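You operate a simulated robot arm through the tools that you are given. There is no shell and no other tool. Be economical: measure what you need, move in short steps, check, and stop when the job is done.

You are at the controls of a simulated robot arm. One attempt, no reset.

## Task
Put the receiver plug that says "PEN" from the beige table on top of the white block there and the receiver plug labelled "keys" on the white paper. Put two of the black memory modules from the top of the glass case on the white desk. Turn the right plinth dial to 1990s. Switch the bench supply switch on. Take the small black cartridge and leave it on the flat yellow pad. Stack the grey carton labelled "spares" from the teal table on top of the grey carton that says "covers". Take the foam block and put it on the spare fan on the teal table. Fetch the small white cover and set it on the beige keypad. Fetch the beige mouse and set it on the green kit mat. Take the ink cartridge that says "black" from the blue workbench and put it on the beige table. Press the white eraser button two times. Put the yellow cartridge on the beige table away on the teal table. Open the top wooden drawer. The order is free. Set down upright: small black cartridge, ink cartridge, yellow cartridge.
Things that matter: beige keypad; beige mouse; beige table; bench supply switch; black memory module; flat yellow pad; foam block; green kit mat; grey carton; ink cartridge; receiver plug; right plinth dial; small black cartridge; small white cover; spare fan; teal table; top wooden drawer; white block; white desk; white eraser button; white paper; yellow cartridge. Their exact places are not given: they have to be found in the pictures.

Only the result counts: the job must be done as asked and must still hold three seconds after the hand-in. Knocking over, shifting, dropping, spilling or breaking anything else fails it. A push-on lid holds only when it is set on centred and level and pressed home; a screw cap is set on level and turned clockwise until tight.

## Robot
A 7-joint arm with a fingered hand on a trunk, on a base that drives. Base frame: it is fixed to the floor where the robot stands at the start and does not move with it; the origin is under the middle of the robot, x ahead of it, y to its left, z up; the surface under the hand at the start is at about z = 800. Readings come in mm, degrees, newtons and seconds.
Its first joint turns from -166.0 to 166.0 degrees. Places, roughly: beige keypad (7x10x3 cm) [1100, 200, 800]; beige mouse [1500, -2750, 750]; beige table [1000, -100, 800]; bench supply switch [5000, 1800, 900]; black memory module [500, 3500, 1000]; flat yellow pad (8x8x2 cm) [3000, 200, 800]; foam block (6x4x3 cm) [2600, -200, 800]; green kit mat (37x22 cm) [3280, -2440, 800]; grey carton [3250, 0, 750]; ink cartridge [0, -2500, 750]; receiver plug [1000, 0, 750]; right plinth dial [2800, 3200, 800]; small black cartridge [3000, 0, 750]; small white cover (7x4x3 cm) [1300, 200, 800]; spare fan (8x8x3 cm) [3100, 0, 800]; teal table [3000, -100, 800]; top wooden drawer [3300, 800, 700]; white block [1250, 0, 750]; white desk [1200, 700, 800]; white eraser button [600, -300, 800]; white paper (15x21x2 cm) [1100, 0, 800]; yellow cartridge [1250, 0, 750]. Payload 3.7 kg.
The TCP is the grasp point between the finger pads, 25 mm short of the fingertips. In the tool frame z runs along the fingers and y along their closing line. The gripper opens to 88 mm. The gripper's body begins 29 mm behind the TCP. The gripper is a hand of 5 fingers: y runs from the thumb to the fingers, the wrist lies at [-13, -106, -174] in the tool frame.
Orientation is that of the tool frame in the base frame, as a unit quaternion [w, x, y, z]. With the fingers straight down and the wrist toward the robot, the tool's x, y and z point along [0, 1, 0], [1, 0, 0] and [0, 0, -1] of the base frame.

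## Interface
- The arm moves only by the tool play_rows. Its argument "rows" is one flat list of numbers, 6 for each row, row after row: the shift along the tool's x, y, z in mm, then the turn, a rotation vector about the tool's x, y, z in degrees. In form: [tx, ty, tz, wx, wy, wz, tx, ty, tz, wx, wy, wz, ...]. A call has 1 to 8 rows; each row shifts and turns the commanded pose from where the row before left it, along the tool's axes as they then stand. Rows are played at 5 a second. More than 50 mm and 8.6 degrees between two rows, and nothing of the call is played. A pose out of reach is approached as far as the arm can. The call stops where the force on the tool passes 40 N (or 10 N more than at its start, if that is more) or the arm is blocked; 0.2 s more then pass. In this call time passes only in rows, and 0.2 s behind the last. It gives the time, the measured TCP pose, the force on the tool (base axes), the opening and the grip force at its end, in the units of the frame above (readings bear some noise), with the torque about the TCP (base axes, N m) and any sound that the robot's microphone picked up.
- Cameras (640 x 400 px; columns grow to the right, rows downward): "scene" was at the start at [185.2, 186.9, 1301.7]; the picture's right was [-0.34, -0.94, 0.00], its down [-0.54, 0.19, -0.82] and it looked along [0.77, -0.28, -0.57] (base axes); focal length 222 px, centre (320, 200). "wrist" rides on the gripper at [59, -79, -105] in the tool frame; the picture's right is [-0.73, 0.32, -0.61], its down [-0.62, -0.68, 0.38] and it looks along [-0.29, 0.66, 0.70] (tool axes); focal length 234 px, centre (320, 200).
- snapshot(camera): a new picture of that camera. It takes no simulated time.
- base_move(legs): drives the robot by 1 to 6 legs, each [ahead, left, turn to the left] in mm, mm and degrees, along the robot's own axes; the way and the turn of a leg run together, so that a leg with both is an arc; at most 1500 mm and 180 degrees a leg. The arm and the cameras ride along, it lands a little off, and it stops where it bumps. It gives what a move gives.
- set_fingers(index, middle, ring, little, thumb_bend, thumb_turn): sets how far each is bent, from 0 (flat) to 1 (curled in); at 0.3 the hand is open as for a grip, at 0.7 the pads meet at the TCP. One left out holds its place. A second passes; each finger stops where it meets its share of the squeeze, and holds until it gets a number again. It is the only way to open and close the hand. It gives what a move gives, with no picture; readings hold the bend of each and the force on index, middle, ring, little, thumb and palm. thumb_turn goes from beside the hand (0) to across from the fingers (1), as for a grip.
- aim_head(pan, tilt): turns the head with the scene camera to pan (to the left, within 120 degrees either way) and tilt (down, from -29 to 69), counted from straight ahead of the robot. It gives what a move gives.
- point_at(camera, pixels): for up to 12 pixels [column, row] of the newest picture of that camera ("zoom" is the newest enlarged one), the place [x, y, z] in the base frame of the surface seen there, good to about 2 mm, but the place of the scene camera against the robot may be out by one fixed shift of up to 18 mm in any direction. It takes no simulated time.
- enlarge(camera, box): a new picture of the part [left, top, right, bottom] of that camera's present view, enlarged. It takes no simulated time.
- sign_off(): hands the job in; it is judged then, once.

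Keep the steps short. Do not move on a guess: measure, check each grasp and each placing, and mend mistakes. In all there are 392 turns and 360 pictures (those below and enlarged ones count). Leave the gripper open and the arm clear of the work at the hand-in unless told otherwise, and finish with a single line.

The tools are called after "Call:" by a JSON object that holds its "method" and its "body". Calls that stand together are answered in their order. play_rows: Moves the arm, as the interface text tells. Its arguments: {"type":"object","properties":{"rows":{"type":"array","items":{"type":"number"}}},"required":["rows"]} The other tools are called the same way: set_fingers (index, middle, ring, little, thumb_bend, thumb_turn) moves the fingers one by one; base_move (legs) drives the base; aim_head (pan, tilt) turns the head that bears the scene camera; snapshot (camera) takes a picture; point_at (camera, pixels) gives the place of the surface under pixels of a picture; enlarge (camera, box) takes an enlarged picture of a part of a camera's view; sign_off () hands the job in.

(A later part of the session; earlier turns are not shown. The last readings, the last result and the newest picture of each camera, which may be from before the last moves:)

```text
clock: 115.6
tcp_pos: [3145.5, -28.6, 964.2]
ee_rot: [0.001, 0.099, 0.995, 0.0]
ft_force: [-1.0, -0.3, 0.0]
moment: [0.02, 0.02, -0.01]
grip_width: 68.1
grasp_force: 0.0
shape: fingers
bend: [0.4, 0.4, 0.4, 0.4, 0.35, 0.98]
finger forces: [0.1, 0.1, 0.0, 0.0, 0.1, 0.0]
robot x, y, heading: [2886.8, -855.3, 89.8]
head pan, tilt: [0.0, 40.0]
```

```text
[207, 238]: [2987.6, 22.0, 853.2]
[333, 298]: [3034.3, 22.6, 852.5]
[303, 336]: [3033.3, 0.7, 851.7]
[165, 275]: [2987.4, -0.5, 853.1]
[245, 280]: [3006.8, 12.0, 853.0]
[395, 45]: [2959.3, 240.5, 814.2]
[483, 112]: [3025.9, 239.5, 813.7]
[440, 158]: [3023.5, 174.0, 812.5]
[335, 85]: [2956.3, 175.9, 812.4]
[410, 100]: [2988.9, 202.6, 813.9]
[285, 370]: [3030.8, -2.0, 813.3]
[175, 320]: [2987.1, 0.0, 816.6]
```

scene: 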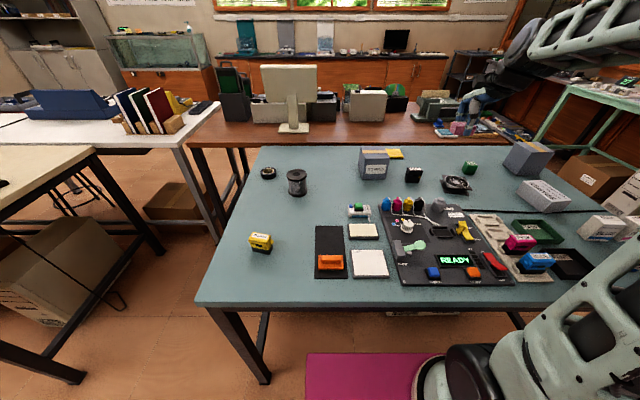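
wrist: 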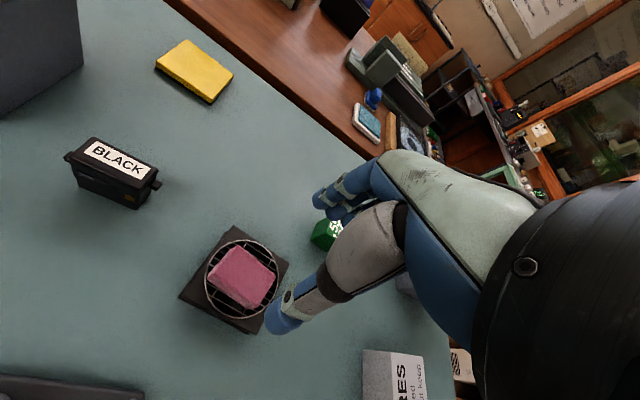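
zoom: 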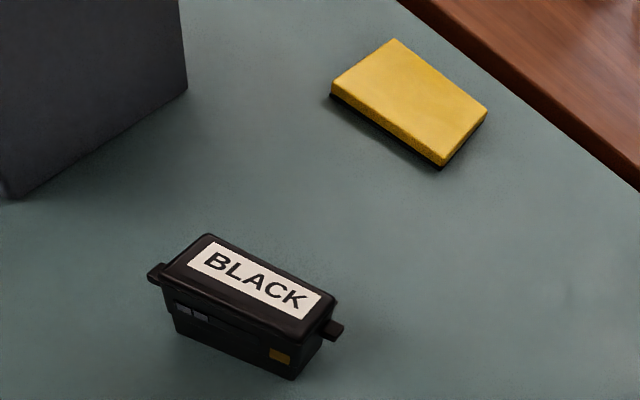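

Black cartridge: centre (3010.5,11), yaw 0, top 853. Pad centre (2991,207), top 813.5. Align, open and descend.

Call:
{"method": "play_rows", "body": {"rows": [0, 0, 0, 0, 0, -5.8, 0, 0, 0, 0, 0, -5.7, 44.8, 13.2, 0, 0, 0, 0, 44.8, 13.2, 0, 0, 0, 0, 44.8, 13.2, 0, 0, 0, 0, 0, 0, 45, 0, 0, 0]}}

Call:
{"method": "set_fingers", "body": {"index": 0.35, "middle": 0.35, "ring": 0.35, "little": 0.35, "thumb_bend": 0.35}}

Call:
{"method": "snapshot", "body": {"camera": "wrist"}}

```text
clock: 117.0
tcp_pos: [3009.4, 12.2, 922.1]
ee_rot: [0.0, -0.002, 1.0, 0.001]
ft_force: [0.1, 0.4, -0.5]
moment: [-0.02, 0.0, -0.02]
grip_width: 68.4
grasp_force: 0.0
shape: fingers
bend: [0.4, 0.4, 0.4, 0.4, 0.35, 0.98]
finger forces: [0.0, 0.0, 0.0, 0.0, 0.0, 0.0]
robot x, y, heading: [2892.9, -857.5, 89.8]
head pan, tilt: [0.0, 40.0]
```

```text
clock: 118.0
tcp_pos: [3009.5, 10.6, 920.5]
ee_rot: [0.0, 0.0, 1.0, 0.0]
ft_force: [0.2, 0.9, -0.2]
moment: [0.04, 0.0, 0.01]
grip_width: 73.7
grasp_force: 0.1
shape: fingers
bend: [0.35, 0.35, 0.35, 0.35, 0.35, 0.98]
finger forces: [0.1, 0.0, 0.0, 0.0, 0.1, 0.0]
robot x, y, heading: [2890.8, -857.4, 89.7]
head pan, tilt: [0.0, 40.0]
```

```text
273 pictures are left
```

wrist: 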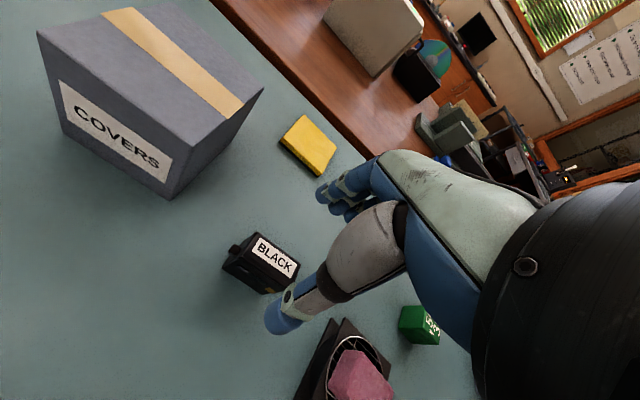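

Call:
{"method": "play_rows", "body": {"rows": [0, 0, 40, 0, 0, 0, 0, 0, 40, 0, 0, 0, 0, 0, 5, 0, 0, 0]}}

Call:
{"method": "snapshot", "body": {"camera": "wrist"}}

Call:
{"method": "set_fingers", "body": {"index": 0.7, "middle": 0.7, "ring": 0.7, "little": 0.7, "thumb_bend": 0.7}}

```text
clock: 118.8
tcp_pos: [3011.1, 12.0, 834.3]
ee_rot: [0.0, -0.001, 1.0, 0.0]
ft_force: [-0.4, -0.1, -0.1]
moment: [-0.01, -0.02, 0.03]
grip_width: 73.9
grasp_force: 0.1
shape: fingers
bend: [0.35, 0.35, 0.35, 0.35, 0.35, 0.98]
finger forces: [0.0, 0.1, 0.0, 0.0, 0.1, 0.0]
robot x, y, heading: [2894.7, -856.6, 89.7]
head pan, tilt: [0.0, 40.0]
```

```text
272 pictures are left
```

wrist: 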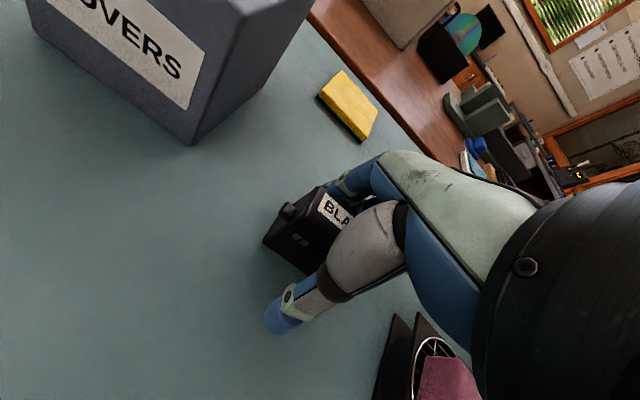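

```text
clock: 119.8
tcp_pos: [3011.4, 11.7, 833.9]
ee_rot: [0.0, 0.0, 1.0, 0.001]
ft_force: [-0.8, 0.0, 0.6]
moment: [0.03, -0.01, 0.02]
grip_width: 20.0
grasp_force: 10.0
shape: fingers
bend: [0.63, 0.65, 0.66, 0.7, 0.59, 1.0]
finger forces: [4.0, 3.7, 2.1, 0.0, 9.8, 0.0]
robot x, y, heading: [2888.7, -859.3, 89.9]
head pan, tilt: [0.0, 40.0]
```

Gripped. Lift, carry over the pad.

Call:
{"method": "play_rows", "body": {"rows": [0, 0, -20, 0, 0, 0, 0, 0, -40, 0, 0, 0, 0, 0, -20, 0, 0, 0, 4.5, 49, 0, 0, 0, 0, 4.5, 49, 0, 0, 0, 0, 4.5, 49, 0, 0, 0, 0, 5, 48.5, 0, 0, 0, 0]}}

Call:
{"method": "snapshot", "body": {"camera": "wrist"}}

```text
clock: 121.4
tcp_pos: [2995.9, 207.3, 915.7]
ee_rot: [0.0, 0.0, 1.0, 0.0]
ft_force: [0.3, -0.4, 0.2]
moment: [-0.03, 0.02, 0.01]
grip_width: 19.8
grasp_force: 9.3
shape: fingers
bend: [0.63, 0.65, 0.66, 0.7, 0.59, 1.0]
finger forces: [4.1, 3.4, 2.1, 0.0, 9.5, 0.0]
robot x, y, heading: [2891.7, -856.4, 89.8]
head pan, tilt: [0.0, 40.0]
```

```text
271 pictures are left
```

wrist: 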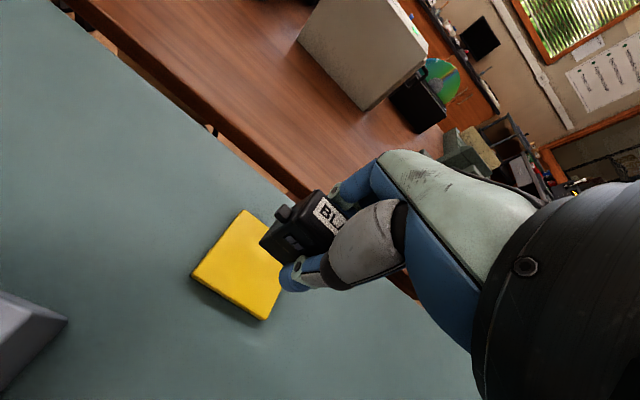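

Call:
{"method": "play_rows", "body": {"rows": [3.5, 0, 30, 0, 0, 0, 0, 0, 30, 0, 0, 0, 0, 0, 5, 0, 0, 0]}}

Call:
{"method": "play_rows", "body": {"rows": [0, 0, 1, 0, 0, 0, 0, 0, 1, 0, 0, 0]}}

Call:
{"method": "play_rows", "body": {"rows": [0, 0, 1, 0, 0, 0]}}

Call:
{"method": "enlarge", "body": {"camera": "wrist", "box": [200, 160, 400, 330]}}

```text
clock: 122.2
tcp_pos: [2989.4, 205.7, 849.8]
ee_rot: [0.0, 0.0, 1.0, 0.001]
ft_force: [0.6, 0.2, -1.2]
moment: [-0.01, -0.02, 0.03]
grip_width: 20.1
grasp_force: 9.4
shape: fingers
bend: [0.63, 0.65, 0.66, 0.7, 0.59, 1.0]
finger forces: [4.0, 3.3, 2.0, 0.0, 9.5, 0.1]
robot x, y, heading: [2893.0, -856.3, 89.6]
head pan, tilt: [0.0, 40.0]
```

```text
clock: 122.8
tcp_pos: [2990.6, 207.2, 848.9]
ee_rot: [0.001, 0.0, 1.0, 0.0]
ft_force: [0.5, -0.6, 0.1]
moment: [0.0, 0.01, -0.03]
grip_width: 19.8
grasp_force: 9.5
shape: fingers
bend: [0.63, 0.65, 0.66, 0.7, 0.59, 1.0]
finger forces: [4.1, 3.3, 2.1, 0.1, 9.4, 0.1]
robot x, y, heading: [2887.0, -855.3, 89.9]
head pan, tilt: [0.0, 40.0]
```

```text
clock: 123.2
tcp_pos: [2990.1, 206.5, 847.1]
ee_rot: [0.0, 0.0, 1.0, 0.002]
ft_force: [-0.8, 1.1, 2.8]
moment: [-0.02, 0.01, 0.04]
grip_width: 19.8
grasp_force: 10.2
shape: fingers
bend: [0.63, 0.65, 0.66, 0.7, 0.59, 1.0]
finger forces: [4.5, 3.8, 2.2, 0.0, 9.5, 0.0]
robot x, y, heading: [2891.2, -855.7, 89.7]
head pan, tilt: [0.0, 40.0]
```

```text
2.35 times, centred on (300, 245) of wrist
```

zoom: 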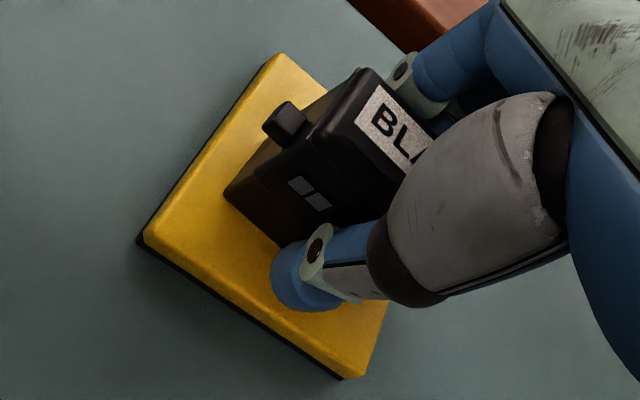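

Standing on the pad with contact. Press 1 mm more, release, rise.

Call:
{"method": "play_rows", "body": {"rows": [0, 0, 0.7, 0, 0, 0]}}

Call:
{"method": "set_fingers", "body": {"index": 0.35, "middle": 0.35, "ring": 0.35, "little": 0.35, "thumb_bend": 0.35}}

Call:
{"method": "play_rows", "body": {"rows": [0, 0, -20, 0, 0, 0, 0, 0, -40, 0, 0, 0, 0, 0, -40, 0, 0, 0, 0, 0, -45, 0, 0, 0, 0, -40, 0, 0, 0, 0, 0, -40, 0, 0, 0, 0]}}

Call:
{"method": "snapshot", "body": {"camera": "wrist"}}

```text
clock: 123.6
tcp_pos: [2990.0, 206.3, 846.1]
ee_rot: [0.0, 0.0, 1.0, 0.001]
ft_force: [1.2, 1.3, 6.1]
moment: [-0.06, 0.01, 0.01]
grip_width: 19.7
grasp_force: 10.4
shape: fingers
bend: [0.63, 0.65, 0.66, 0.7, 0.59, 1.0]
finger forces: [4.6, 3.7, 2.4, 0.0, 9.5, 0.0]
robot x, y, heading: [2892.5, -855.5, 90.1]
head pan, tilt: [0.0, 40.0]
```

```text
clock: 124.6
tcp_pos: [2989.4, 207.2, 846.6]
ee_rot: [0.0, 0.0, 1.0, 0.0]
ft_force: [0.3, 0.1, 0.1]
moment: [-0.01, 0.01, 0.01]
grip_width: 73.9
grasp_force: 0.0
shape: fingers
bend: [0.35, 0.35, 0.35, 0.35, 0.35, 0.98]
finger forces: [0.1, 0.0, 0.0, 0.0, 0.1, 0.0]
robot x, y, heading: [2893.5, -854.0, 89.9]
head pan, tilt: [0.0, 40.0]
```

```text
clock: 126.0
tcp_pos: [2987.2, 126.8, 989.3]
ee_rot: [0.0, 0.0, 1.0, -0.001]
ft_force: [-0.7, 0.2, 0.1]
moment: [0.01, -0.02, 0.03]
grip_width: 73.7
grasp_force: 0.0
shape: fingers
bend: [0.35, 0.35, 0.35, 0.35, 0.35, 0.98]
finger forces: [0.1, 0.1, 0.1, 0.0, 0.0, 0.0]
robot x, y, heading: [2892.6, -852.2, 89.7]
head pan, tilt: [0.0, 40.0]
```

```text
269 pictures are left
```

wrist: 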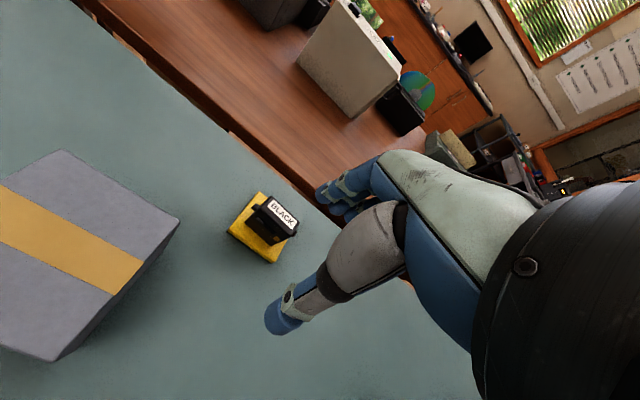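

Black cartridge upright on pad. Measure the COVERS top.

Call:
{"method": "point_at", "body": {"camera": "wrist", "pixels": [[66, 153], [177, 222], [55, 355], [5, 185], [125, 280], [60, 250], [10, 340]]}}

Call:
{"method": "point_at", "body": {"camera": "scene", "pixels": [[520, 187], [545, 180], [570, 200], [548, 210], [545, 195], [536, 205], [518, 203]]}}

```text
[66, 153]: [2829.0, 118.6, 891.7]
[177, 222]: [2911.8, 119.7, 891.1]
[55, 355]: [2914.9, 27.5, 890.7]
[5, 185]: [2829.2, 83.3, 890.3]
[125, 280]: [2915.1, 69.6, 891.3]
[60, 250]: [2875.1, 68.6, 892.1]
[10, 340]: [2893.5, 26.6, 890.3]
```

```text
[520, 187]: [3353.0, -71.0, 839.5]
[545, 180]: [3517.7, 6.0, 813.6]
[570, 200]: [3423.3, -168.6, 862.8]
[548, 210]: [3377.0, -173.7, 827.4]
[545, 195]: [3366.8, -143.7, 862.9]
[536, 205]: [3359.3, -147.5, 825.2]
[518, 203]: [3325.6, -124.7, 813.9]
```

COVERS top: centre (2871,73), 89×93 mm, z 891. Now go look at SPARES.

Call:
{"method": "play_rows", "body": {"rows": [-35, -30, 0, 0, 0, 0, -35, -30, 0, 0, 0, 0, -35, -30, 0, 0, 0, 0, -35, -30, 0, 0, 0, 0, -35, -30, 0, 0, 0, 0, -35, -30, 0, 0, 0, 0, -35, -30, 0, 0, 0, 0, -35, -30, 0, 0, 0, 0]}}

Call:
{"method": "play_rows", "body": {"rows": [-35, -30, 0, 0, 0, 0, -25, -20, -10, 0, 0, 0]}}

Call:
{"method": "snapshot", "body": {"camera": "wrist"}}

```text
clock: 127.8
tcp_pos: [3269.4, -114.4, 992.4]
ee_rot: [0.001, -0.001, 1.0, 0.001]
ft_force: [-0.4, 0.2, 0.5]
moment: [0.0, -0.02, -0.04]
grip_width: 73.8
grasp_force: 0.1
shape: fingers
bend: [0.35, 0.35, 0.35, 0.35, 0.35, 0.98]
finger forces: [0.0, 0.1, 0.1, 0.0, 0.0, 0.0]
robot x, y, heading: [2889.2, -852.6, 90.0]
head pan, tilt: [0.0, 40.0]
```

```text
clock: 128.4
tcp_pos: [3329.2, -163.8, 1003.3]
ee_rot: [0.0, -0.001, 1.0, 0.0]
ft_force: [0.6, 0.8, 0.7]
moment: [0.01, 0.0, -0.04]
grip_width: 74.0
grasp_force: 0.2
shape: fingers
bend: [0.35, 0.35, 0.35, 0.35, 0.35, 0.98]
finger forces: [0.0, 0.1, 0.1, 0.0, 0.0, 0.0]
robot x, y, heading: [2890.0, -852.8, 89.8]
head pan, tilt: [0.0, 40.0]
```

```text
268 pictures are left
```

wrist: 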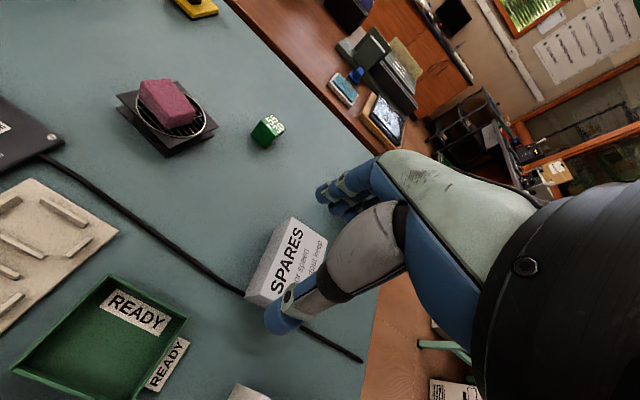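

Call:
{"method": "play_rows", "body": {"rows": [-35, -25, -10, 0, 0, 0, -35, -25, -10, 0, 0, 0]}}

Call:
{"method": "snapshot", "body": {"camera": "wrist"}}

```text
clock: 129.0
tcp_pos: [3399.1, -212.3, 1021.2]
ee_rot: [0.0, -0.001, 1.0, 0.0]
ft_force: [-0.3, 0.5, 0.0]
moment: [0.01, -0.01, 0.01]
grip_width: 73.6
grasp_force: 0.0
shape: fingers
bend: [0.35, 0.35, 0.35, 0.35, 0.35, 0.98]
finger forces: [0.1, 0.0, 0.0, 0.1, 0.1, 0.0]
robot x, y, heading: [2891.5, -856.7, 89.7]
head pan, tilt: [0.0, 40.0]
```

```text
267 pictures are left
```

wrist: 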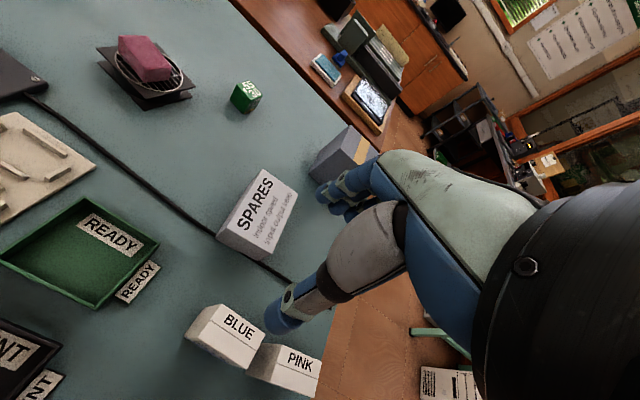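

Call:
{"method": "enlarge", "body": {"camera": "wrist", "box": [200, 150, 330, 270]}}

Call:
{"method": "point_at", "body": {"camera": "wrist", "pixels": [[250, 171], [296, 192], [263, 252], [221, 231], [258, 210], [235, 250], [235, 320], [290, 360], [335, 150]]}}

```text
3.33 times, centred on (265, 210) of wrist
```

zoom: 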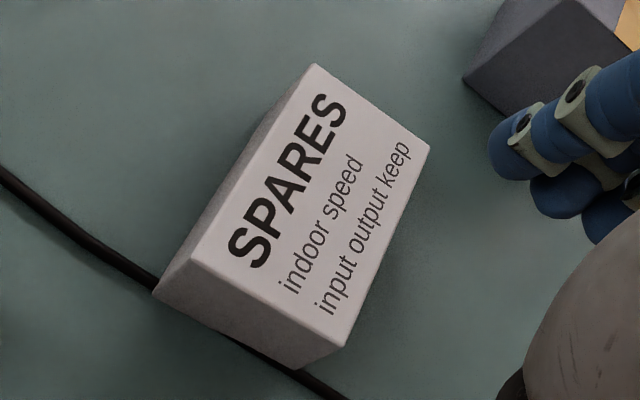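

```text
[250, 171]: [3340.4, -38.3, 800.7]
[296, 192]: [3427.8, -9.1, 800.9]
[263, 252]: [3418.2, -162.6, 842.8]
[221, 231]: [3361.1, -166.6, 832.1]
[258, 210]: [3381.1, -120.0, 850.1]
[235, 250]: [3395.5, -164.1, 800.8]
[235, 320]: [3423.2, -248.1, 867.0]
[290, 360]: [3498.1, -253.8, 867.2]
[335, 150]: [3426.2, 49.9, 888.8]
```

Call:
{"method": "point_at", "body": {"camera": "zoom", "pixels": [[315, 70], [424, 148], [342, 340], [196, 260], [310, 200], [165, 290], [300, 365]]}}

```text
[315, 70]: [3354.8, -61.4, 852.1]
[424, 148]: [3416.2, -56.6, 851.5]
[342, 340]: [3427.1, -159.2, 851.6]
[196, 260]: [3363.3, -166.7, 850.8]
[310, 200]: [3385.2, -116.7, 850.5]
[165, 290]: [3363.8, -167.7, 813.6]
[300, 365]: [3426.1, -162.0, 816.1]
```

SPARES: 63 × 103 mm, height 51, centre (3390,-111), long axis ≈5° off Y. I'll grip across its width, so turn the hand −85° at height (tool y toward +X).

Call:
{"method": "play_rows", "body": {"rows": [0, 0, 0, 0, 0, 8.48, 0, 0, 0, 0, 0, 8.48, 0, 0, 0, 0, 0, 8.48, 0, 0, 0, 0, 0, 8.48, 0, 0, 0, 0, 0, 8.48, 0, 0, 0, 0, 0, 8.48, 0, 0, 0, 0, 0, 8.48, 0, 0, 0, 0, 0, 8.48]}}

Call:
{"method": "play_rows", "body": {"rows": [0, 0, 0, 0, 0, 8.48, 0, 0, 0, 0, 0, 8.48]}}

Call:
{"method": "set_fingers", "body": {"index": 0.27, "middle": 0.27, "ring": 0.27, "little": 0.27, "thumb_bend": 0.27}}

Call:
{"method": "snapshot", "body": {"camera": "wrist"}}

```text
clock: 130.8
tcp_pos: [3400.5, -213.3, 1020.5]
ee_rot: [0.001, 0.559, 0.829, 0.0]
ft_force: [0.2, -0.3, -0.2]
moment: [0.02, 0.0, -0.02]
grip_width: 73.9
grasp_force: 0.1
shape: fingers
bend: [0.35, 0.35, 0.35, 0.35, 0.35, 0.98]
finger forces: [0.0, 0.0, 0.1, 0.0, 0.0, 0.0]
robot x, y, heading: [2890.2, -856.6, 90.0]
head pan, tilt: [0.0, 40.0]
```

```text
clock: 131.4
tcp_pos: [3400.9, -213.6, 1020.4]
ee_rot: [0.001, 0.675, 0.738, 0.0]
ft_force: [0.5, 0.1, -0.2]
moment: [0.0, -0.01, 0.03]
grip_width: 74.1
grasp_force: 0.0
shape: fingers
bend: [0.35, 0.35, 0.35, 0.35, 0.35, 0.98]
finger forces: [0.0, 0.0, 0.0, 0.0, 0.0, 0.0]
robot x, y, heading: [2893.4, -855.5, 90.0]
head pan, tilt: [0.0, 40.0]
```

```text
clock: 132.4
tcp_pos: [3400.6, -213.6, 1020.4]
ee_rot: [0.0, 0.674, 0.738, 0.0]
ft_force: [0.4, -0.1, 0.2]
moment: [-0.01, -0.01, -0.02]
grip_width: 90.2
grasp_force: 0.0
shape: fingers
bend: [0.27, 0.27, 0.27, 0.27, 0.27, 0.97]
finger forces: [0.1, 0.1, 0.0, 0.0, 0.0, 0.1]
robot x, y, heading: [2888.6, -857.5, 89.6]
head pan, tilt: [0.0, 40.0]
```

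```text
265 pictures are left
```

wrist: 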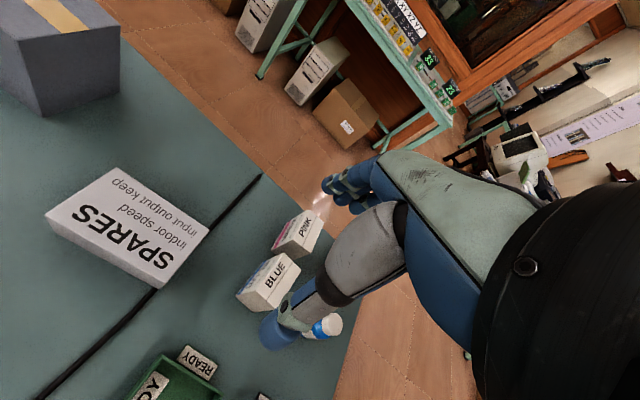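

Call:
{"method": "play_rows", "body": {"rows": [35.3, 0, 0, 0, 0, 0, 35.3, 0, 0, 0, 0, 0, 35.3, 0, 0, 0, 0, 0, 0, 0, 45, 0, 0, 0, 0, 0, 45, 0, 0, 0, 0, 0, 30, 0, 0, 0]}}

Call:
{"method": "snapshot", "body": {"camera": "wrist"}}

Call:
{"method": "enlarge", "body": {"camera": "scene", "box": [440, 110, 620, 230]}}

```text
clock: 133.8
tcp_pos: [3389.7, -107.4, 900.8]
ee_rot: [0.0, 0.675, 0.738, 0.0]
ft_force: [-0.2, 0.2, -0.4]
moment: [0.03, 0.01, -0.03]
grip_width: 90.2
grasp_force: 0.1
shape: fingers
bend: [0.27, 0.27, 0.27, 0.27, 0.27, 0.97]
finger forces: [0.0, 0.0, 0.0, 0.0, 0.0, 0.0]
robot x, y, heading: [2893.3, -856.6, 89.8]
head pan, tilt: [0.0, 40.0]
```

```text
264 pictures are left
```

wrist: 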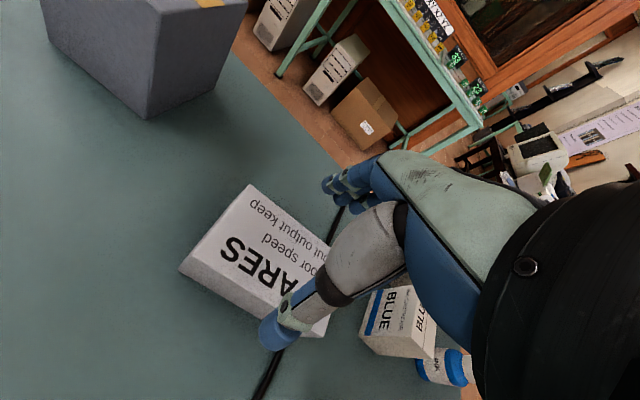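

```text
3.33 times, centred on (530, 170) of scene
```

zoom: 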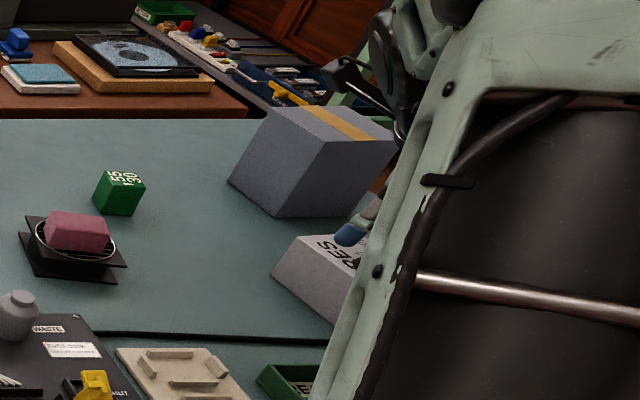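

Thumb and fingers straddle the box. Descend to z≈831 in steps.

Call:
{"method": "play_rows", "body": {"rows": [0, 0, 30, 0, 0, 0, 0, 0, 25, 0, 0, 0, 0, 0, 14, 0, 0, 0]}}

Call:
{"method": "enlarge", "body": {"camera": "wrist", "box": [180, 150, 420, 370]}}

```text
clock: 134.6
tcp_pos: [3391.0, -105.8, 834.4]
ee_rot: [0.0, 0.675, 0.738, 0.002]
ft_force: [-0.2, 0.0, 5.5]
moment: [0.01, 0.06, 0.02]
grip_width: 93.0
grasp_force: 2.6
shape: fingers
bend: [0.27, 0.27, 0.27, 0.27, 0.26, 0.97]
finger forces: [2.0, 0.1, 0.0, 0.0, 3.2, 0.1]
robot x, y, heading: [2893.9, -854.3, 89.7]
head pan, tilt: [0.0, 40.0]
```

```text
1.82 times, centred on (300, 260) of wrist
```

zoom: 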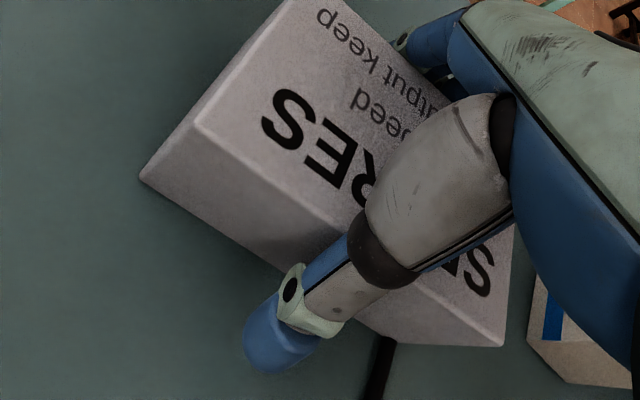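

Light contact of the thumb/index bases with the box edges (5 N). Raise 4 mm and close.

Call:
{"method": "play_rows", "body": {"rows": [0, 0, -4, 0, 0, 0]}}

Call:
{"method": "set_fingers", "body": {"index": 0.6, "middle": 0.6, "ring": 0.6, "little": 0.6, "thumb_bend": 0.6}}

Call:
{"method": "enlarge", "body": {"camera": "wrist", "box": [180, 150, 420, 370]}}

```text
clock: 135.0
tcp_pos: [3388.8, -108.1, 836.2]
ee_rot: [0.0, 0.674, 0.739, 0.0]
ft_force: [-0.7, -0.1, -0.7]
moment: [0.01, -0.01, 0.01]
grip_width: 92.2
grasp_force: 1.1
shape: fingers
bend: [0.27, 0.27, 0.27, 0.27, 0.26, 0.97]
finger forces: [0.6, 0.0, 0.1, 0.0, 0.9, 0.0]
robot x, y, heading: [2893.3, -853.0, 90.1]
head pan, tilt: [0.0, 40.0]
```

```text
clock: 136.0
tcp_pos: [3390.1, -107.2, 839.6]
ee_rot: [0.0, 0.675, 0.738, 0.002]
ft_force: [5.1, 3.2, 14.3]
moment: [-0.22, -0.66, 0.18]
grip_width: 70.5
grasp_force: 43.0
shape: fingers
bend: [0.39, 0.5, 0.5, 0.54, 0.42, 0.95]
finger forces: [17.0, 8.1, 7.3, 13.6, 40.2, 0.0]
robot x, y, heading: [2887.9, -852.8, 89.9]
head pan, tilt: [0.0, 40.0]
```

```text
1.82 times, centred on (300, 260) of wrist
```

zoom: 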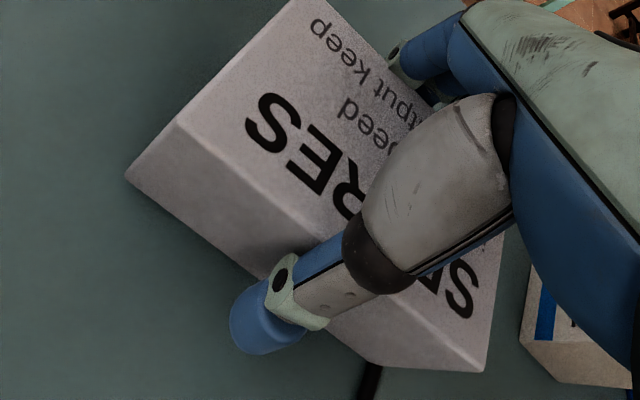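

Firm hold (43 N), though at the box's upper edges. Test lift 15 mm and look.

Call:
{"method": "play_rows", "body": {"rows": [0, 0, -5, 0, 0, 0, 0, 0, -10, 0, 0, 0, 0, 0, -10, 0, 0, 0]}}

Call:
{"method": "enlarge", "body": {"camera": "wrist", "box": [180, 150, 420, 370]}}

```text
clock: 136.8
tcp_pos: [3389.2, -107.5, 862.1]
ee_rot: [0.0, 0.674, 0.739, -0.001]
ft_force: [0.5, 0.2, -1.6]
moment: [0.01, -0.02, 0.04]
grip_width: 70.3
grasp_force: 40.3
shape: fingers
bend: [0.4, 0.51, 0.51, 0.55, 0.42, 0.94]
finger forces: [14.9, 6.9, 6.1, 11.7, 40.8, 0.0]
robot x, y, heading: [2893.7, -857.1, 89.7]
head pan, tilt: [0.0, 40.0]
```

```text
1.82 times, centred on (300, 260) of wrist
```

zoom: 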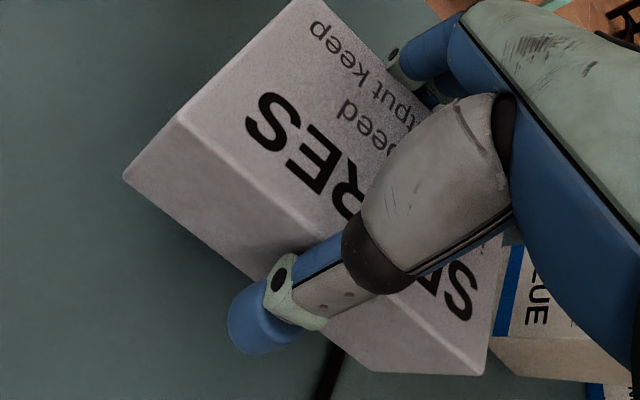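

It comes along. Check box tilt by measuring its top.

Call:
{"method": "point_at", "body": {"camera": "zoom", "pixels": [[290, 20], [188, 118], [270, 170], [350, 60], [465, 345], [400, 320], [140, 180], [380, 355]]}}

```text
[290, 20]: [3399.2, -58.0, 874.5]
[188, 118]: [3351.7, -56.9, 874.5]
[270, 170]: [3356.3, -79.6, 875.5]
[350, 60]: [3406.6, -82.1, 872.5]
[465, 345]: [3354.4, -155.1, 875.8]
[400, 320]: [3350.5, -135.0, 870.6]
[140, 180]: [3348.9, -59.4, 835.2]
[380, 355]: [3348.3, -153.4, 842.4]
```

Box is level, top = TCP+12.5, bottom = TCP−38.5, centre offset ≈(−8,0). Raise to z≈1010 and carry toward COVERS in two legs.

Call:
{"method": "play_rows", "body": {"rows": [0, 0, -40, 0, 0, 0, 0, 0, -40, 0, 0, 0, 0, 0, -40, 0, 0, 0, 0, 0, -30, 0, 0, 0, 18.8, -41, 0, 0, 0, 0, 18.8, -41, 0, 0, 0, 0, 18.8, -41, 0, 0, 0, 0, 18.8, -41, 0, 0, 0, 0]}}

Call:
{"method": "play_rows", "body": {"rows": [18.8, -41, 0, 0, 0, 0, 18.8, -41, 0, 0, 0, 0, 18.8, -41, 0, 0, 0, 0, 18.8, -41, 0, 0, 0, 0, 18.8, -41, 0, 0, 0, 0, 18.8, -41, 0, 0, 0, 0, 18.8, -41, 0, 0, 0, 0, 18.8, -41, 0, 0, 0, 0]}}

Call:
{"method": "snapshot", "body": {"camera": "wrist"}}

Call:
{"method": "snapshot", "body": {"camera": "scene"}}

```text
clock: 138.6
tcp_pos: [3222.5, -45.7, 1012.2]
ee_rot: [-0.001, 0.675, 0.737, 0.0]
ft_force: [0.0, -0.2, -1.9]
moment: [0.03, 0.03, -0.02]
grip_width: 70.2
grasp_force: 39.6
shape: fingers
bend: [0.41, 0.51, 0.51, 0.55, 0.42, 0.94]
finger forces: [15.0, 7.0, 6.1, 11.5, 40.4, 0.0]
robot x, y, heading: [2890.2, -857.4, 89.6]
head pan, tilt: [0.0, 40.0]
```

```text
clock: 140.4
tcp_pos: [2878.6, 71.7, 1011.8]
ee_rot: [0.0, 0.675, 0.738, -0.001]
ft_force: [-0.2, 0.1, -1.1]
moment: [-0.01, 0.0, 0.0]
grip_width: 70.0
grasp_force: 39.6
shape: fingers
bend: [0.41, 0.51, 0.51, 0.55, 0.43, 0.94]
finger forces: [14.9, 6.8, 5.9, 11.4, 40.1, 0.1]
robot x, y, heading: [2891.1, -851.4, 89.7]
head pan, tilt: [0.0, 40.0]
```

```text
259 pictures are left
```

wrist: 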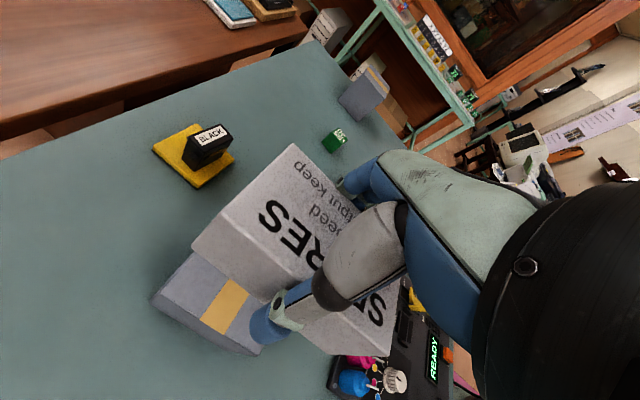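

```text
258 pictures are left
```

scene: 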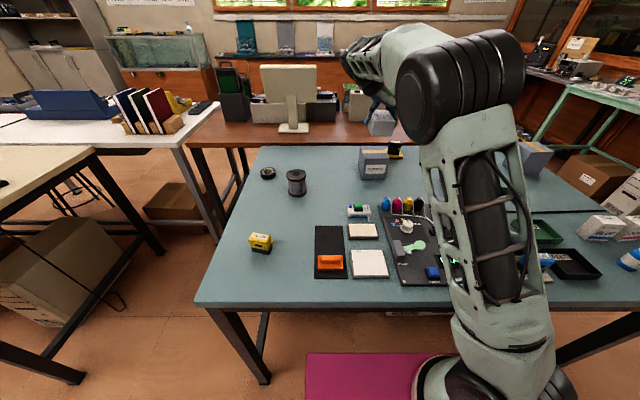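

Call:
{"method": "enlarge", "body": {"camera": "wrist", "box": [140, 130, 400, 360]}}

Call:
{"method": "point_at", "body": {"camera": "wrist", "pixels": [[294, 148], [226, 208], [196, 248], [378, 340], [313, 340], [155, 298], [262, 352], [192, 256], [220, 300], [250, 180], [365, 352]]}}

```text
1.74 times, centred on (270, 245) of wrist
```

zoom: 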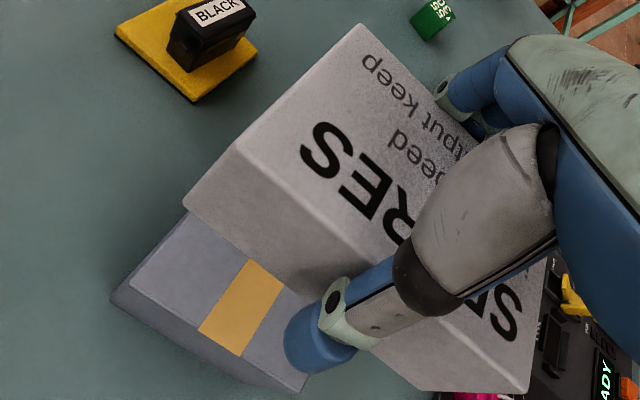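

```text
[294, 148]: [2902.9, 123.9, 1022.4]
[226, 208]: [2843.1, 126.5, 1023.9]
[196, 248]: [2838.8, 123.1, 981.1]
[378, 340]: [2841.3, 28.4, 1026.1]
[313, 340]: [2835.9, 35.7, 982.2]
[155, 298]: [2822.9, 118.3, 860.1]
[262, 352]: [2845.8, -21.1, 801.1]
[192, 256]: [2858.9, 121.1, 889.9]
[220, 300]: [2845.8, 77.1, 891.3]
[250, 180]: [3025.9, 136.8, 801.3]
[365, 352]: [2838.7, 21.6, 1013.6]
```

Centred over COVERS within 2 mm. Lower 76 mm and then feel for contact.

Call:
{"method": "play_rows", "body": {"rows": [0, 0, 30, 0, 0, 0, 0, 0, 30, 0, 0, 0, 0, 0, 16, 0, 0, 0]}}

Call:
{"method": "play_rows", "body": {"rows": [0, 0, 2, 0, 0, 0]}}

Call:
{"method": "play_rows", "body": {"rows": [0, 0, 2, 0, 0, 0]}}

Call:
{"method": "play_rows", "body": {"rows": [0, 0, 1, 0, 0, 0]}}

```text
clock: 141.2
tcp_pos: [2878.9, 72.1, 934.7]
ee_rot: [0.0, 0.675, 0.738, 0.0]
ft_force: [-0.5, -0.2, -2.0]
moment: [-0.01, -0.03, 0.0]
grip_width: 69.9
grasp_force: 39.6
shape: fingers
bend: [0.41, 0.51, 0.51, 0.55, 0.43, 0.94]
finger forces: [14.9, 6.8, 6.0, 11.4, 40.0, 0.0]
robot x, y, heading: [2890.6, -855.2, 90.0]
head pan, tilt: [0.0, 40.0]
```

```text
clock: 141.6
tcp_pos: [2880.2, 72.7, 930.8]
ee_rot: [0.0, 0.674, 0.738, 0.0]
ft_force: [-0.3, -0.6, -2.0]
moment: [0.0, -0.02, 0.0]
grip_width: 69.9
grasp_force: 39.1
shape: fingers
bend: [0.41, 0.51, 0.51, 0.55, 0.43, 0.94]
finger forces: [15.0, 6.7, 6.0, 11.3, 40.0, 0.0]
robot x, y, heading: [2887.4, -854.4, 89.9]
head pan, tilt: [0.0, 40.0]
```

```text
clock: 142.0
tcp_pos: [2878.5, 71.2, 930.2]
ee_rot: [0.0, 0.675, 0.738, 0.0]
ft_force: [-0.2, -0.7, -1.6]
moment: [0.0, 0.0, -0.01]
grip_width: 69.8
grasp_force: 39.4
shape: fingers
bend: [0.41, 0.51, 0.51, 0.55, 0.43, 0.94]
finger forces: [15.0, 6.8, 6.0, 11.4, 40.1, 0.0]
robot x, y, heading: [2891.0, -857.2, 89.7]
head pan, tilt: [0.0, 40.0]
```

```text
clock: 142.4
tcp_pos: [2879.3, 70.8, 930.0]
ee_rot: [0.001, 0.675, 0.738, 0.0]
ft_force: [-0.2, -0.2, 0.7]
moment: [0.04, -0.07, 0.02]
grip_width: 70.0
grasp_force: 39.9
shape: fingers
bend: [0.41, 0.51, 0.51, 0.55, 0.43, 0.94]
finger forces: [15.5, 6.9, 6.1, 11.3, 40.4, 0.0]
robot x, y, heading: [2889.6, -856.2, 89.7]
head pan, tilt: [0.0, 40.0]
```

Call:
{"method": "play_rows", "body": {"rows": [0, 0, 1, 0, 0, 0]}}

Call:
{"method": "play_rows", "body": {"rows": [0, 0, 1, 0, 0, 0]}}

Call:
{"method": "enlarge", "body": {"camera": "wrist", "box": [140, 130, 400, 360]}}

```text
clock: 142.8
tcp_pos: [2880.1, 70.5, 928.0]
ee_rot: [0.0, 0.674, 0.738, 0.001]
ft_force: [-0.2, -0.1, 5.3]
moment: [-0.01, -0.23, 0.01]
grip_width: 70.2
grasp_force: 40.8
shape: fingers
bend: [0.41, 0.51, 0.51, 0.55, 0.43, 0.94]
finger forces: [15.9, 7.2, 6.2, 11.1, 41.0, 0.0]
robot x, y, heading: [2889.4, -853.6, 89.8]
head pan, tilt: [0.0, 40.0]
```

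```text
clock: 143.2
tcp_pos: [2878.2, 70.7, 928.6]
ee_rot: [-0.001, 0.675, 0.738, 0.001]
ft_force: [-0.7, 2.1, 13.2]
moment: [-0.05, -0.38, 0.09]
grip_width: 70.2
grasp_force: 41.1
shape: fingers
bend: [0.41, 0.51, 0.51, 0.55, 0.43, 0.94]
finger forces: [16.6, 7.2, 6.3, 11.1, 41.7, 0.0]
robot x, y, heading: [2892.1, -857.1, 89.8]
head pan, tilt: [0.0, 40.0]
```

```text
1.74 times, centred on (270, 245) of wrist
```

zoom: 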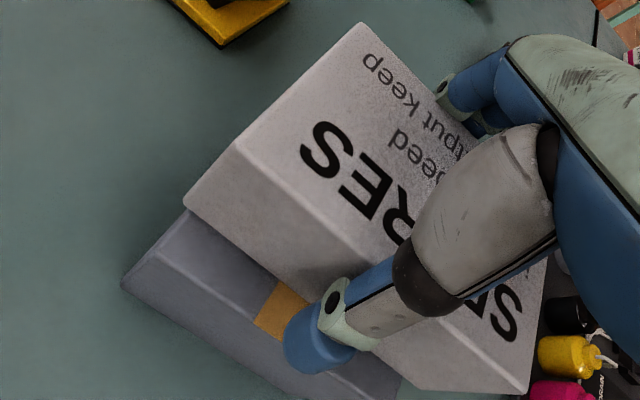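

Seated (13 N). Release in two stages.

Call:
{"method": "set_fingers", "body": {"index": 0.36, "middle": 0.46, "ring": 0.46, "little": 0.5, "thumb_bend": 0.38}}

Call:
{"method": "set_fingers", "body": {"index": 0.27, "middle": 0.27, "ring": 0.27, "little": 0.27, "thumb_bend": 0.25}}

Call:
{"method": "enlarge", "body": {"camera": "wrist", "box": [140, 130, 400, 360]}}

```text
clock: 144.2
tcp_pos: [2879.0, 69.7, 927.2]
ee_rot: [0.0, 0.674, 0.739, -0.001]
ft_force: [-2.9, 2.3, 8.8]
moment: [-0.14, -0.17, -0.05]
grip_width: 83.2
grasp_force: 13.7
shape: fingers
bend: [0.34, 0.45, 0.45, 0.48, 0.33, 0.97]
finger forces: [3.4, 0.9, 0.5, 7.6, 14.4, 0.0]
robot x, y, heading: [2892.5, -851.3, 89.8]
head pan, tilt: [0.0, 40.0]
```

```text
clock: 145.2
tcp_pos: [2879.8, 70.9, 926.9]
ee_rot: [0.0, 0.674, 0.739, 0.0]
ft_force: [0.1, 0.5, 0.8]
moment: [-0.01, -0.01, -0.07]
grip_width: 92.9
grasp_force: 0.6
shape: fingers
bend: [0.27, 0.27, 0.27, 0.27, 0.24, 1.0]
finger forces: [0.1, 0.0, 0.0, 0.1, 1.0, 0.0]
robot x, y, heading: [2888.3, -855.4, 89.9]
head pan, tilt: [0.0, 40.0]
```

```text
1.74 times, centred on (270, 245) of wrist
```

zoom: 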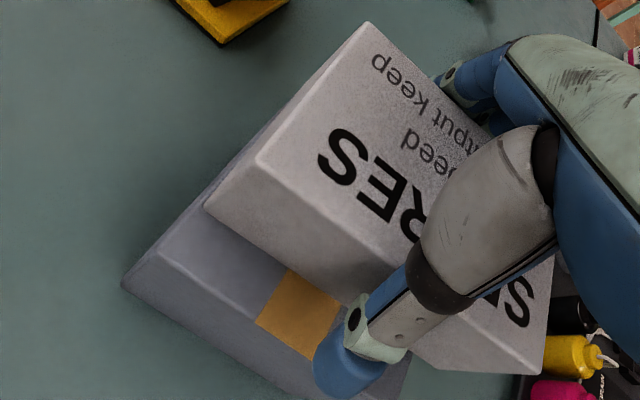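

The box moved a bit in +X. Open a bit more, rise, then measure.

Call:
{"method": "set_fingers", "body": {"index": 0.2, "middle": 0.2, "ring": 0.2, "little": 0.2, "thumb_bend": 0.1}}

Call:
{"method": "play_rows", "body": {"rows": [0, 0, -10, 0, 0, 0, 0, 0, -30, 0, 0, 0, 0, 0, -40, 0, 0, 0, 0, -30, -30, 0, 0, 0]}}

Call:
{"method": "snapshot", "body": {"camera": "wrist"}}

```text
clock: 146.2
tcp_pos: [2880.4, 70.8, 927.4]
ee_rot: [-0.001, 0.674, 0.738, 0.0]
ft_force: [-1.1, -0.6, 0.1]
moment: [0.01, 0.0, 0.05]
grip_width: 109.3
grasp_force: 0.0
shape: fingers
bend: [0.2, 0.2, 0.2, 0.2, 0.1, 1.0]
finger forces: [0.1, 0.1, 0.0, 0.0, 0.0, 0.0]
robot x, y, heading: [2892.4, -855.0, 89.7]
head pan, tilt: [0.0, 40.0]
```

```text
clock: 147.2
tcp_pos: [2850.1, 66.6, 1037.3]
ee_rot: [0.0, 0.675, 0.738, 0.0]
ft_force: [0.0, 0.7, 0.2]
moment: [0.03, 0.0, -0.02]
grip_width: 109.1
grasp_force: 0.0
shape: fingers
bend: [0.2, 0.2, 0.2, 0.2, 0.1, 1.0]
finger forces: [0.0, 0.0, 0.0, 0.0, 0.0, 0.0]
robot x, y, heading: [2892.7, -857.6, 89.7]
head pan, tilt: [0.0, 40.0]
```

```text
254 pictures are left
```

wrist: 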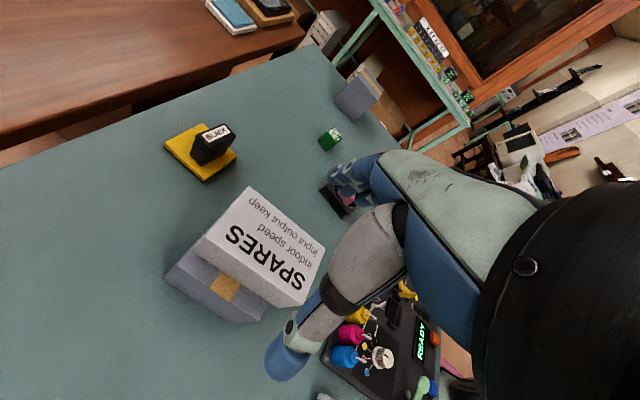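

Call:
{"method": "point_at", "body": {"camera": "wrist", "pixels": [[250, 189], [206, 239], [294, 302], [323, 245], [260, 250], [168, 281], [200, 262], [262, 300]]}}

Call:
{"method": "enlarge", "body": {"camera": "wrist", "box": [150, 170, 350, 340]}}

```text
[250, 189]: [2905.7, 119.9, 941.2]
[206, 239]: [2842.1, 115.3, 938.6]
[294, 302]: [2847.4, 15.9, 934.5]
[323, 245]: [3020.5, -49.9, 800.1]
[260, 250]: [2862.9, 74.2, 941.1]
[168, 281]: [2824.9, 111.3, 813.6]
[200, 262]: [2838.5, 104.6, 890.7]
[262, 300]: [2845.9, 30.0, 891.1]
```

```text
2.35 times, centred on (250, 255) of wrist
```

zoom: 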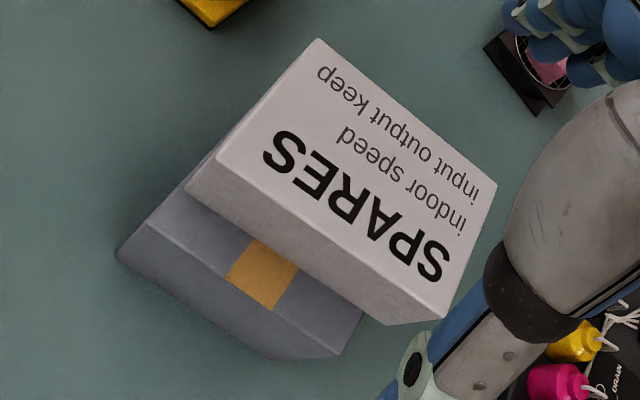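

SPARES rests level on COVERS (centre within 7 mm). Now turn the hand back and retract.

Call:
{"method": "play_rows", "body": {"rows": [0, -20, -40, 0, 0, -8.48, 0, 0, 0, 0, 0, -8.48, 0, 0, 0, 0, 0, -8.48, 0, 0, 0, 0, 0, -8.48, 0, 0, 0, 0, 0, -8.48, 0, 0, 0, 0, 0, -8.48, 0, 0, 0, 0, 0, -8.48, 0, 0, 0, 0, 0, -8.48]}}

Call:
{"method": "play_rows", "body": {"rows": [0, -40, -10, 0, 0, -8.48, 0, -40, -10, 0, 0, -8.48, 0, -45, -10, 0, 0, 0, 0, -45, -10, 0, 0, 0, 0, -45, 0, 0, 0, 0, 0, -45, 0, 0, 0, 0, 0, -45, 0, 0, 0, 0, 0, -45, 0, 0, 0, 0]}}

Call:
{"method": "set_fingers", "body": {"index": 0.3, "middle": 0.3, "ring": 0.3, "little": 0.3, "thumb_bend": 0.3}}

Call:
{"method": "snapshot", "body": {"camera": "scene"}}

```text
clock: 149.0
tcp_pos: [2828.9, 66.1, 1077.8]
ee_rot: [0.001, 0.146, 0.989, -0.001]
ft_force: [-0.6, 0.6, 0.2]
moment: [-0.03, -0.02, 0.0]
grip_width: 109.1
grasp_force: 0.1
shape: fingers
bend: [0.2, 0.2, 0.2, 0.2, 0.1, 1.0]
finger forces: [0.1, 0.0, 0.0, 0.0, 0.1, 0.1]
robot x, y, heading: [2891.4, -853.1, 89.7]
head pan, tilt: [0.0, 40.0]
```

```text
clock: 150.8
tcp_pos: [2809.1, -282.9, 1117.3]
ee_rot: [0.0, 0.0, 1.0, -0.001]
ft_force: [-0.5, 0.4, 0.3]
moment: [0.0, 0.0, 0.01]
grip_width: 109.2
grasp_force: 0.1
shape: fingers
bend: [0.2, 0.2, 0.2, 0.2, 0.1, 1.0]
finger forces: [0.0, 0.1, 0.0, 0.0, 0.0, 0.0]
robot x, y, heading: [2889.5, -855.4, 89.5]
head pan, tilt: [0.0, 40.0]
```

```text
clock: 151.8
tcp_pos: [2809.8, -282.0, 1117.4]
ee_rot: [0.001, 0.0, 1.0, -0.001]
ft_force: [0.8, -0.6, -0.5]
moment: [0.03, -0.02, 0.0]
grip_width: 84.9
grasp_force: 0.0
shape: fingers
bend: [0.3, 0.3, 0.3, 0.3, 0.3, 1.0]
finger forces: [0.1, 0.0, 0.0, 0.0, 0.1, 0.0]
robot x, y, heading: [2893.4, -856.4, 89.7]
head pan, tilt: [0.0, 40.0]
```

```text
252 pictures are left
```

scene: 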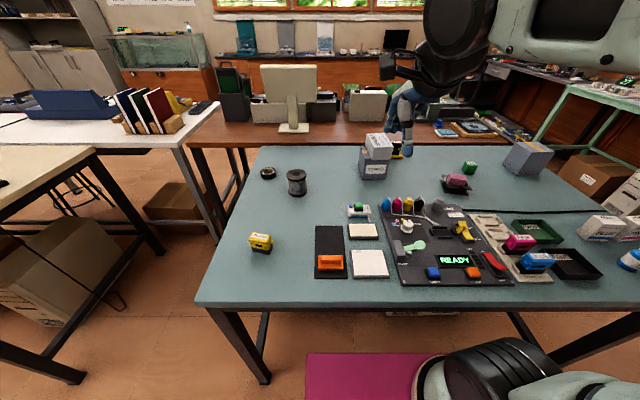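

All good at the teal table. Now the south side: mouse and green mat. Back away, turn to face south, and look.

Call:
{"method": "base_move", "body": {"legs": [[-450, 0, 0], [0, 0, 180]]}}

Call:
{"method": "aim_head", "body": {"pan": 0, "tilt": 25}}

Call:
{"method": "snapshot", "body": {"camera": "scene"}}

Call:
{"method": "aim_head", "body": {"pan": -60, "tilt": 25}}

Call:
{"method": "snapshot", "body": {"camera": "scene"}}

```text
clock: 161.8
tcp_pos: [2966.4, -1877.3, 1117.0]
ee_rot: [0.0, 1.0, -0.005, 0.0]
ft_force: [0.3, -0.4, -0.4]
moment: [-0.02, 0.03, -0.03]
grip_width: 84.9
grasp_force: 0.0
shape: fingers
bend: [0.3, 0.3, 0.3, 0.3, 0.3, 1.0]
finger forces: [0.1, 0.0, 0.1, 0.0, 0.0, 0.0]
robot x, y, heading: [2893.2, -1298.6, -90.9]
head pan, tilt: [0.0, 40.0]
```

```text
clock: 162.6
tcp_pos: [2965.8, -1877.3, 1117.2]
ee_rot: [-0.001, 1.0, -0.005, 0.0]
ft_force: [0.0, 0.4, 0.6]
moment: [-0.01, -0.02, 0.01]
grip_width: 84.8
grasp_force: 0.0
shape: fingers
bend: [0.3, 0.3, 0.3, 0.3, 0.3, 1.0]
finger forces: [0.0, 0.1, 0.1, 0.0, 0.0, 0.0]
robot x, y, heading: [2885.4, -1302.3, -90.8]
head pan, tilt: [0.0, 25.0]
```

```text
251 pictures are left
```

scene: 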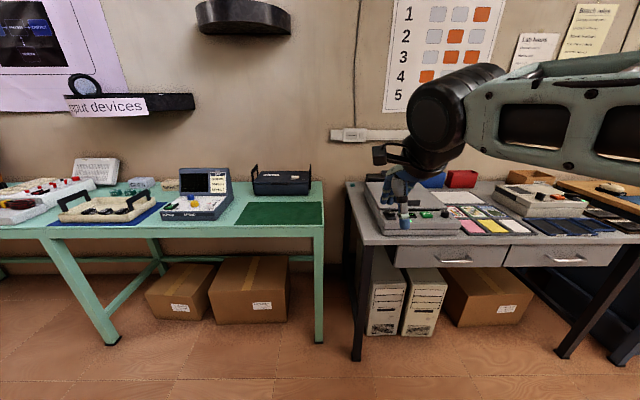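

```text
clock: 163.9
tcp_pos: [2966.7, -1877.1, 1117.3]
ee_rot: [0.0, 1.0, -0.006, 0.0]
ft_force: [0.2, 0.6, -0.5]
moment: [-0.01, -0.01, 0.01]
grip_width: 84.9
grasp_force: 0.0
shape: fingers
bend: [0.3, 0.3, 0.3, 0.3, 0.3, 1.0]
finger forces: [0.1, 0.0, 0.0, 0.0, 0.1, 0.0]
robot x, y, heading: [2887.7, -1301.7, -90.9]
head pan, tilt: [-60.0, 25.0]
```

```text
250 pictures are left
```

scene: 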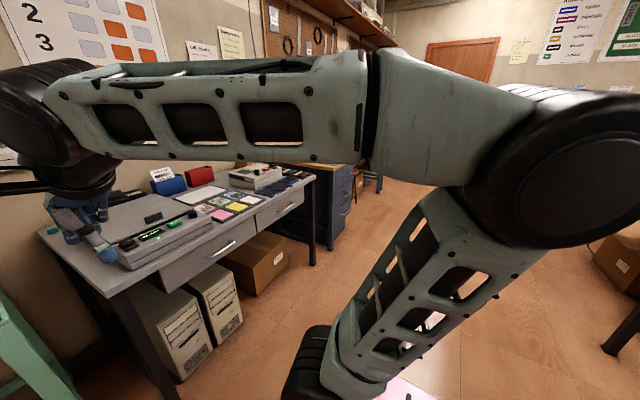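

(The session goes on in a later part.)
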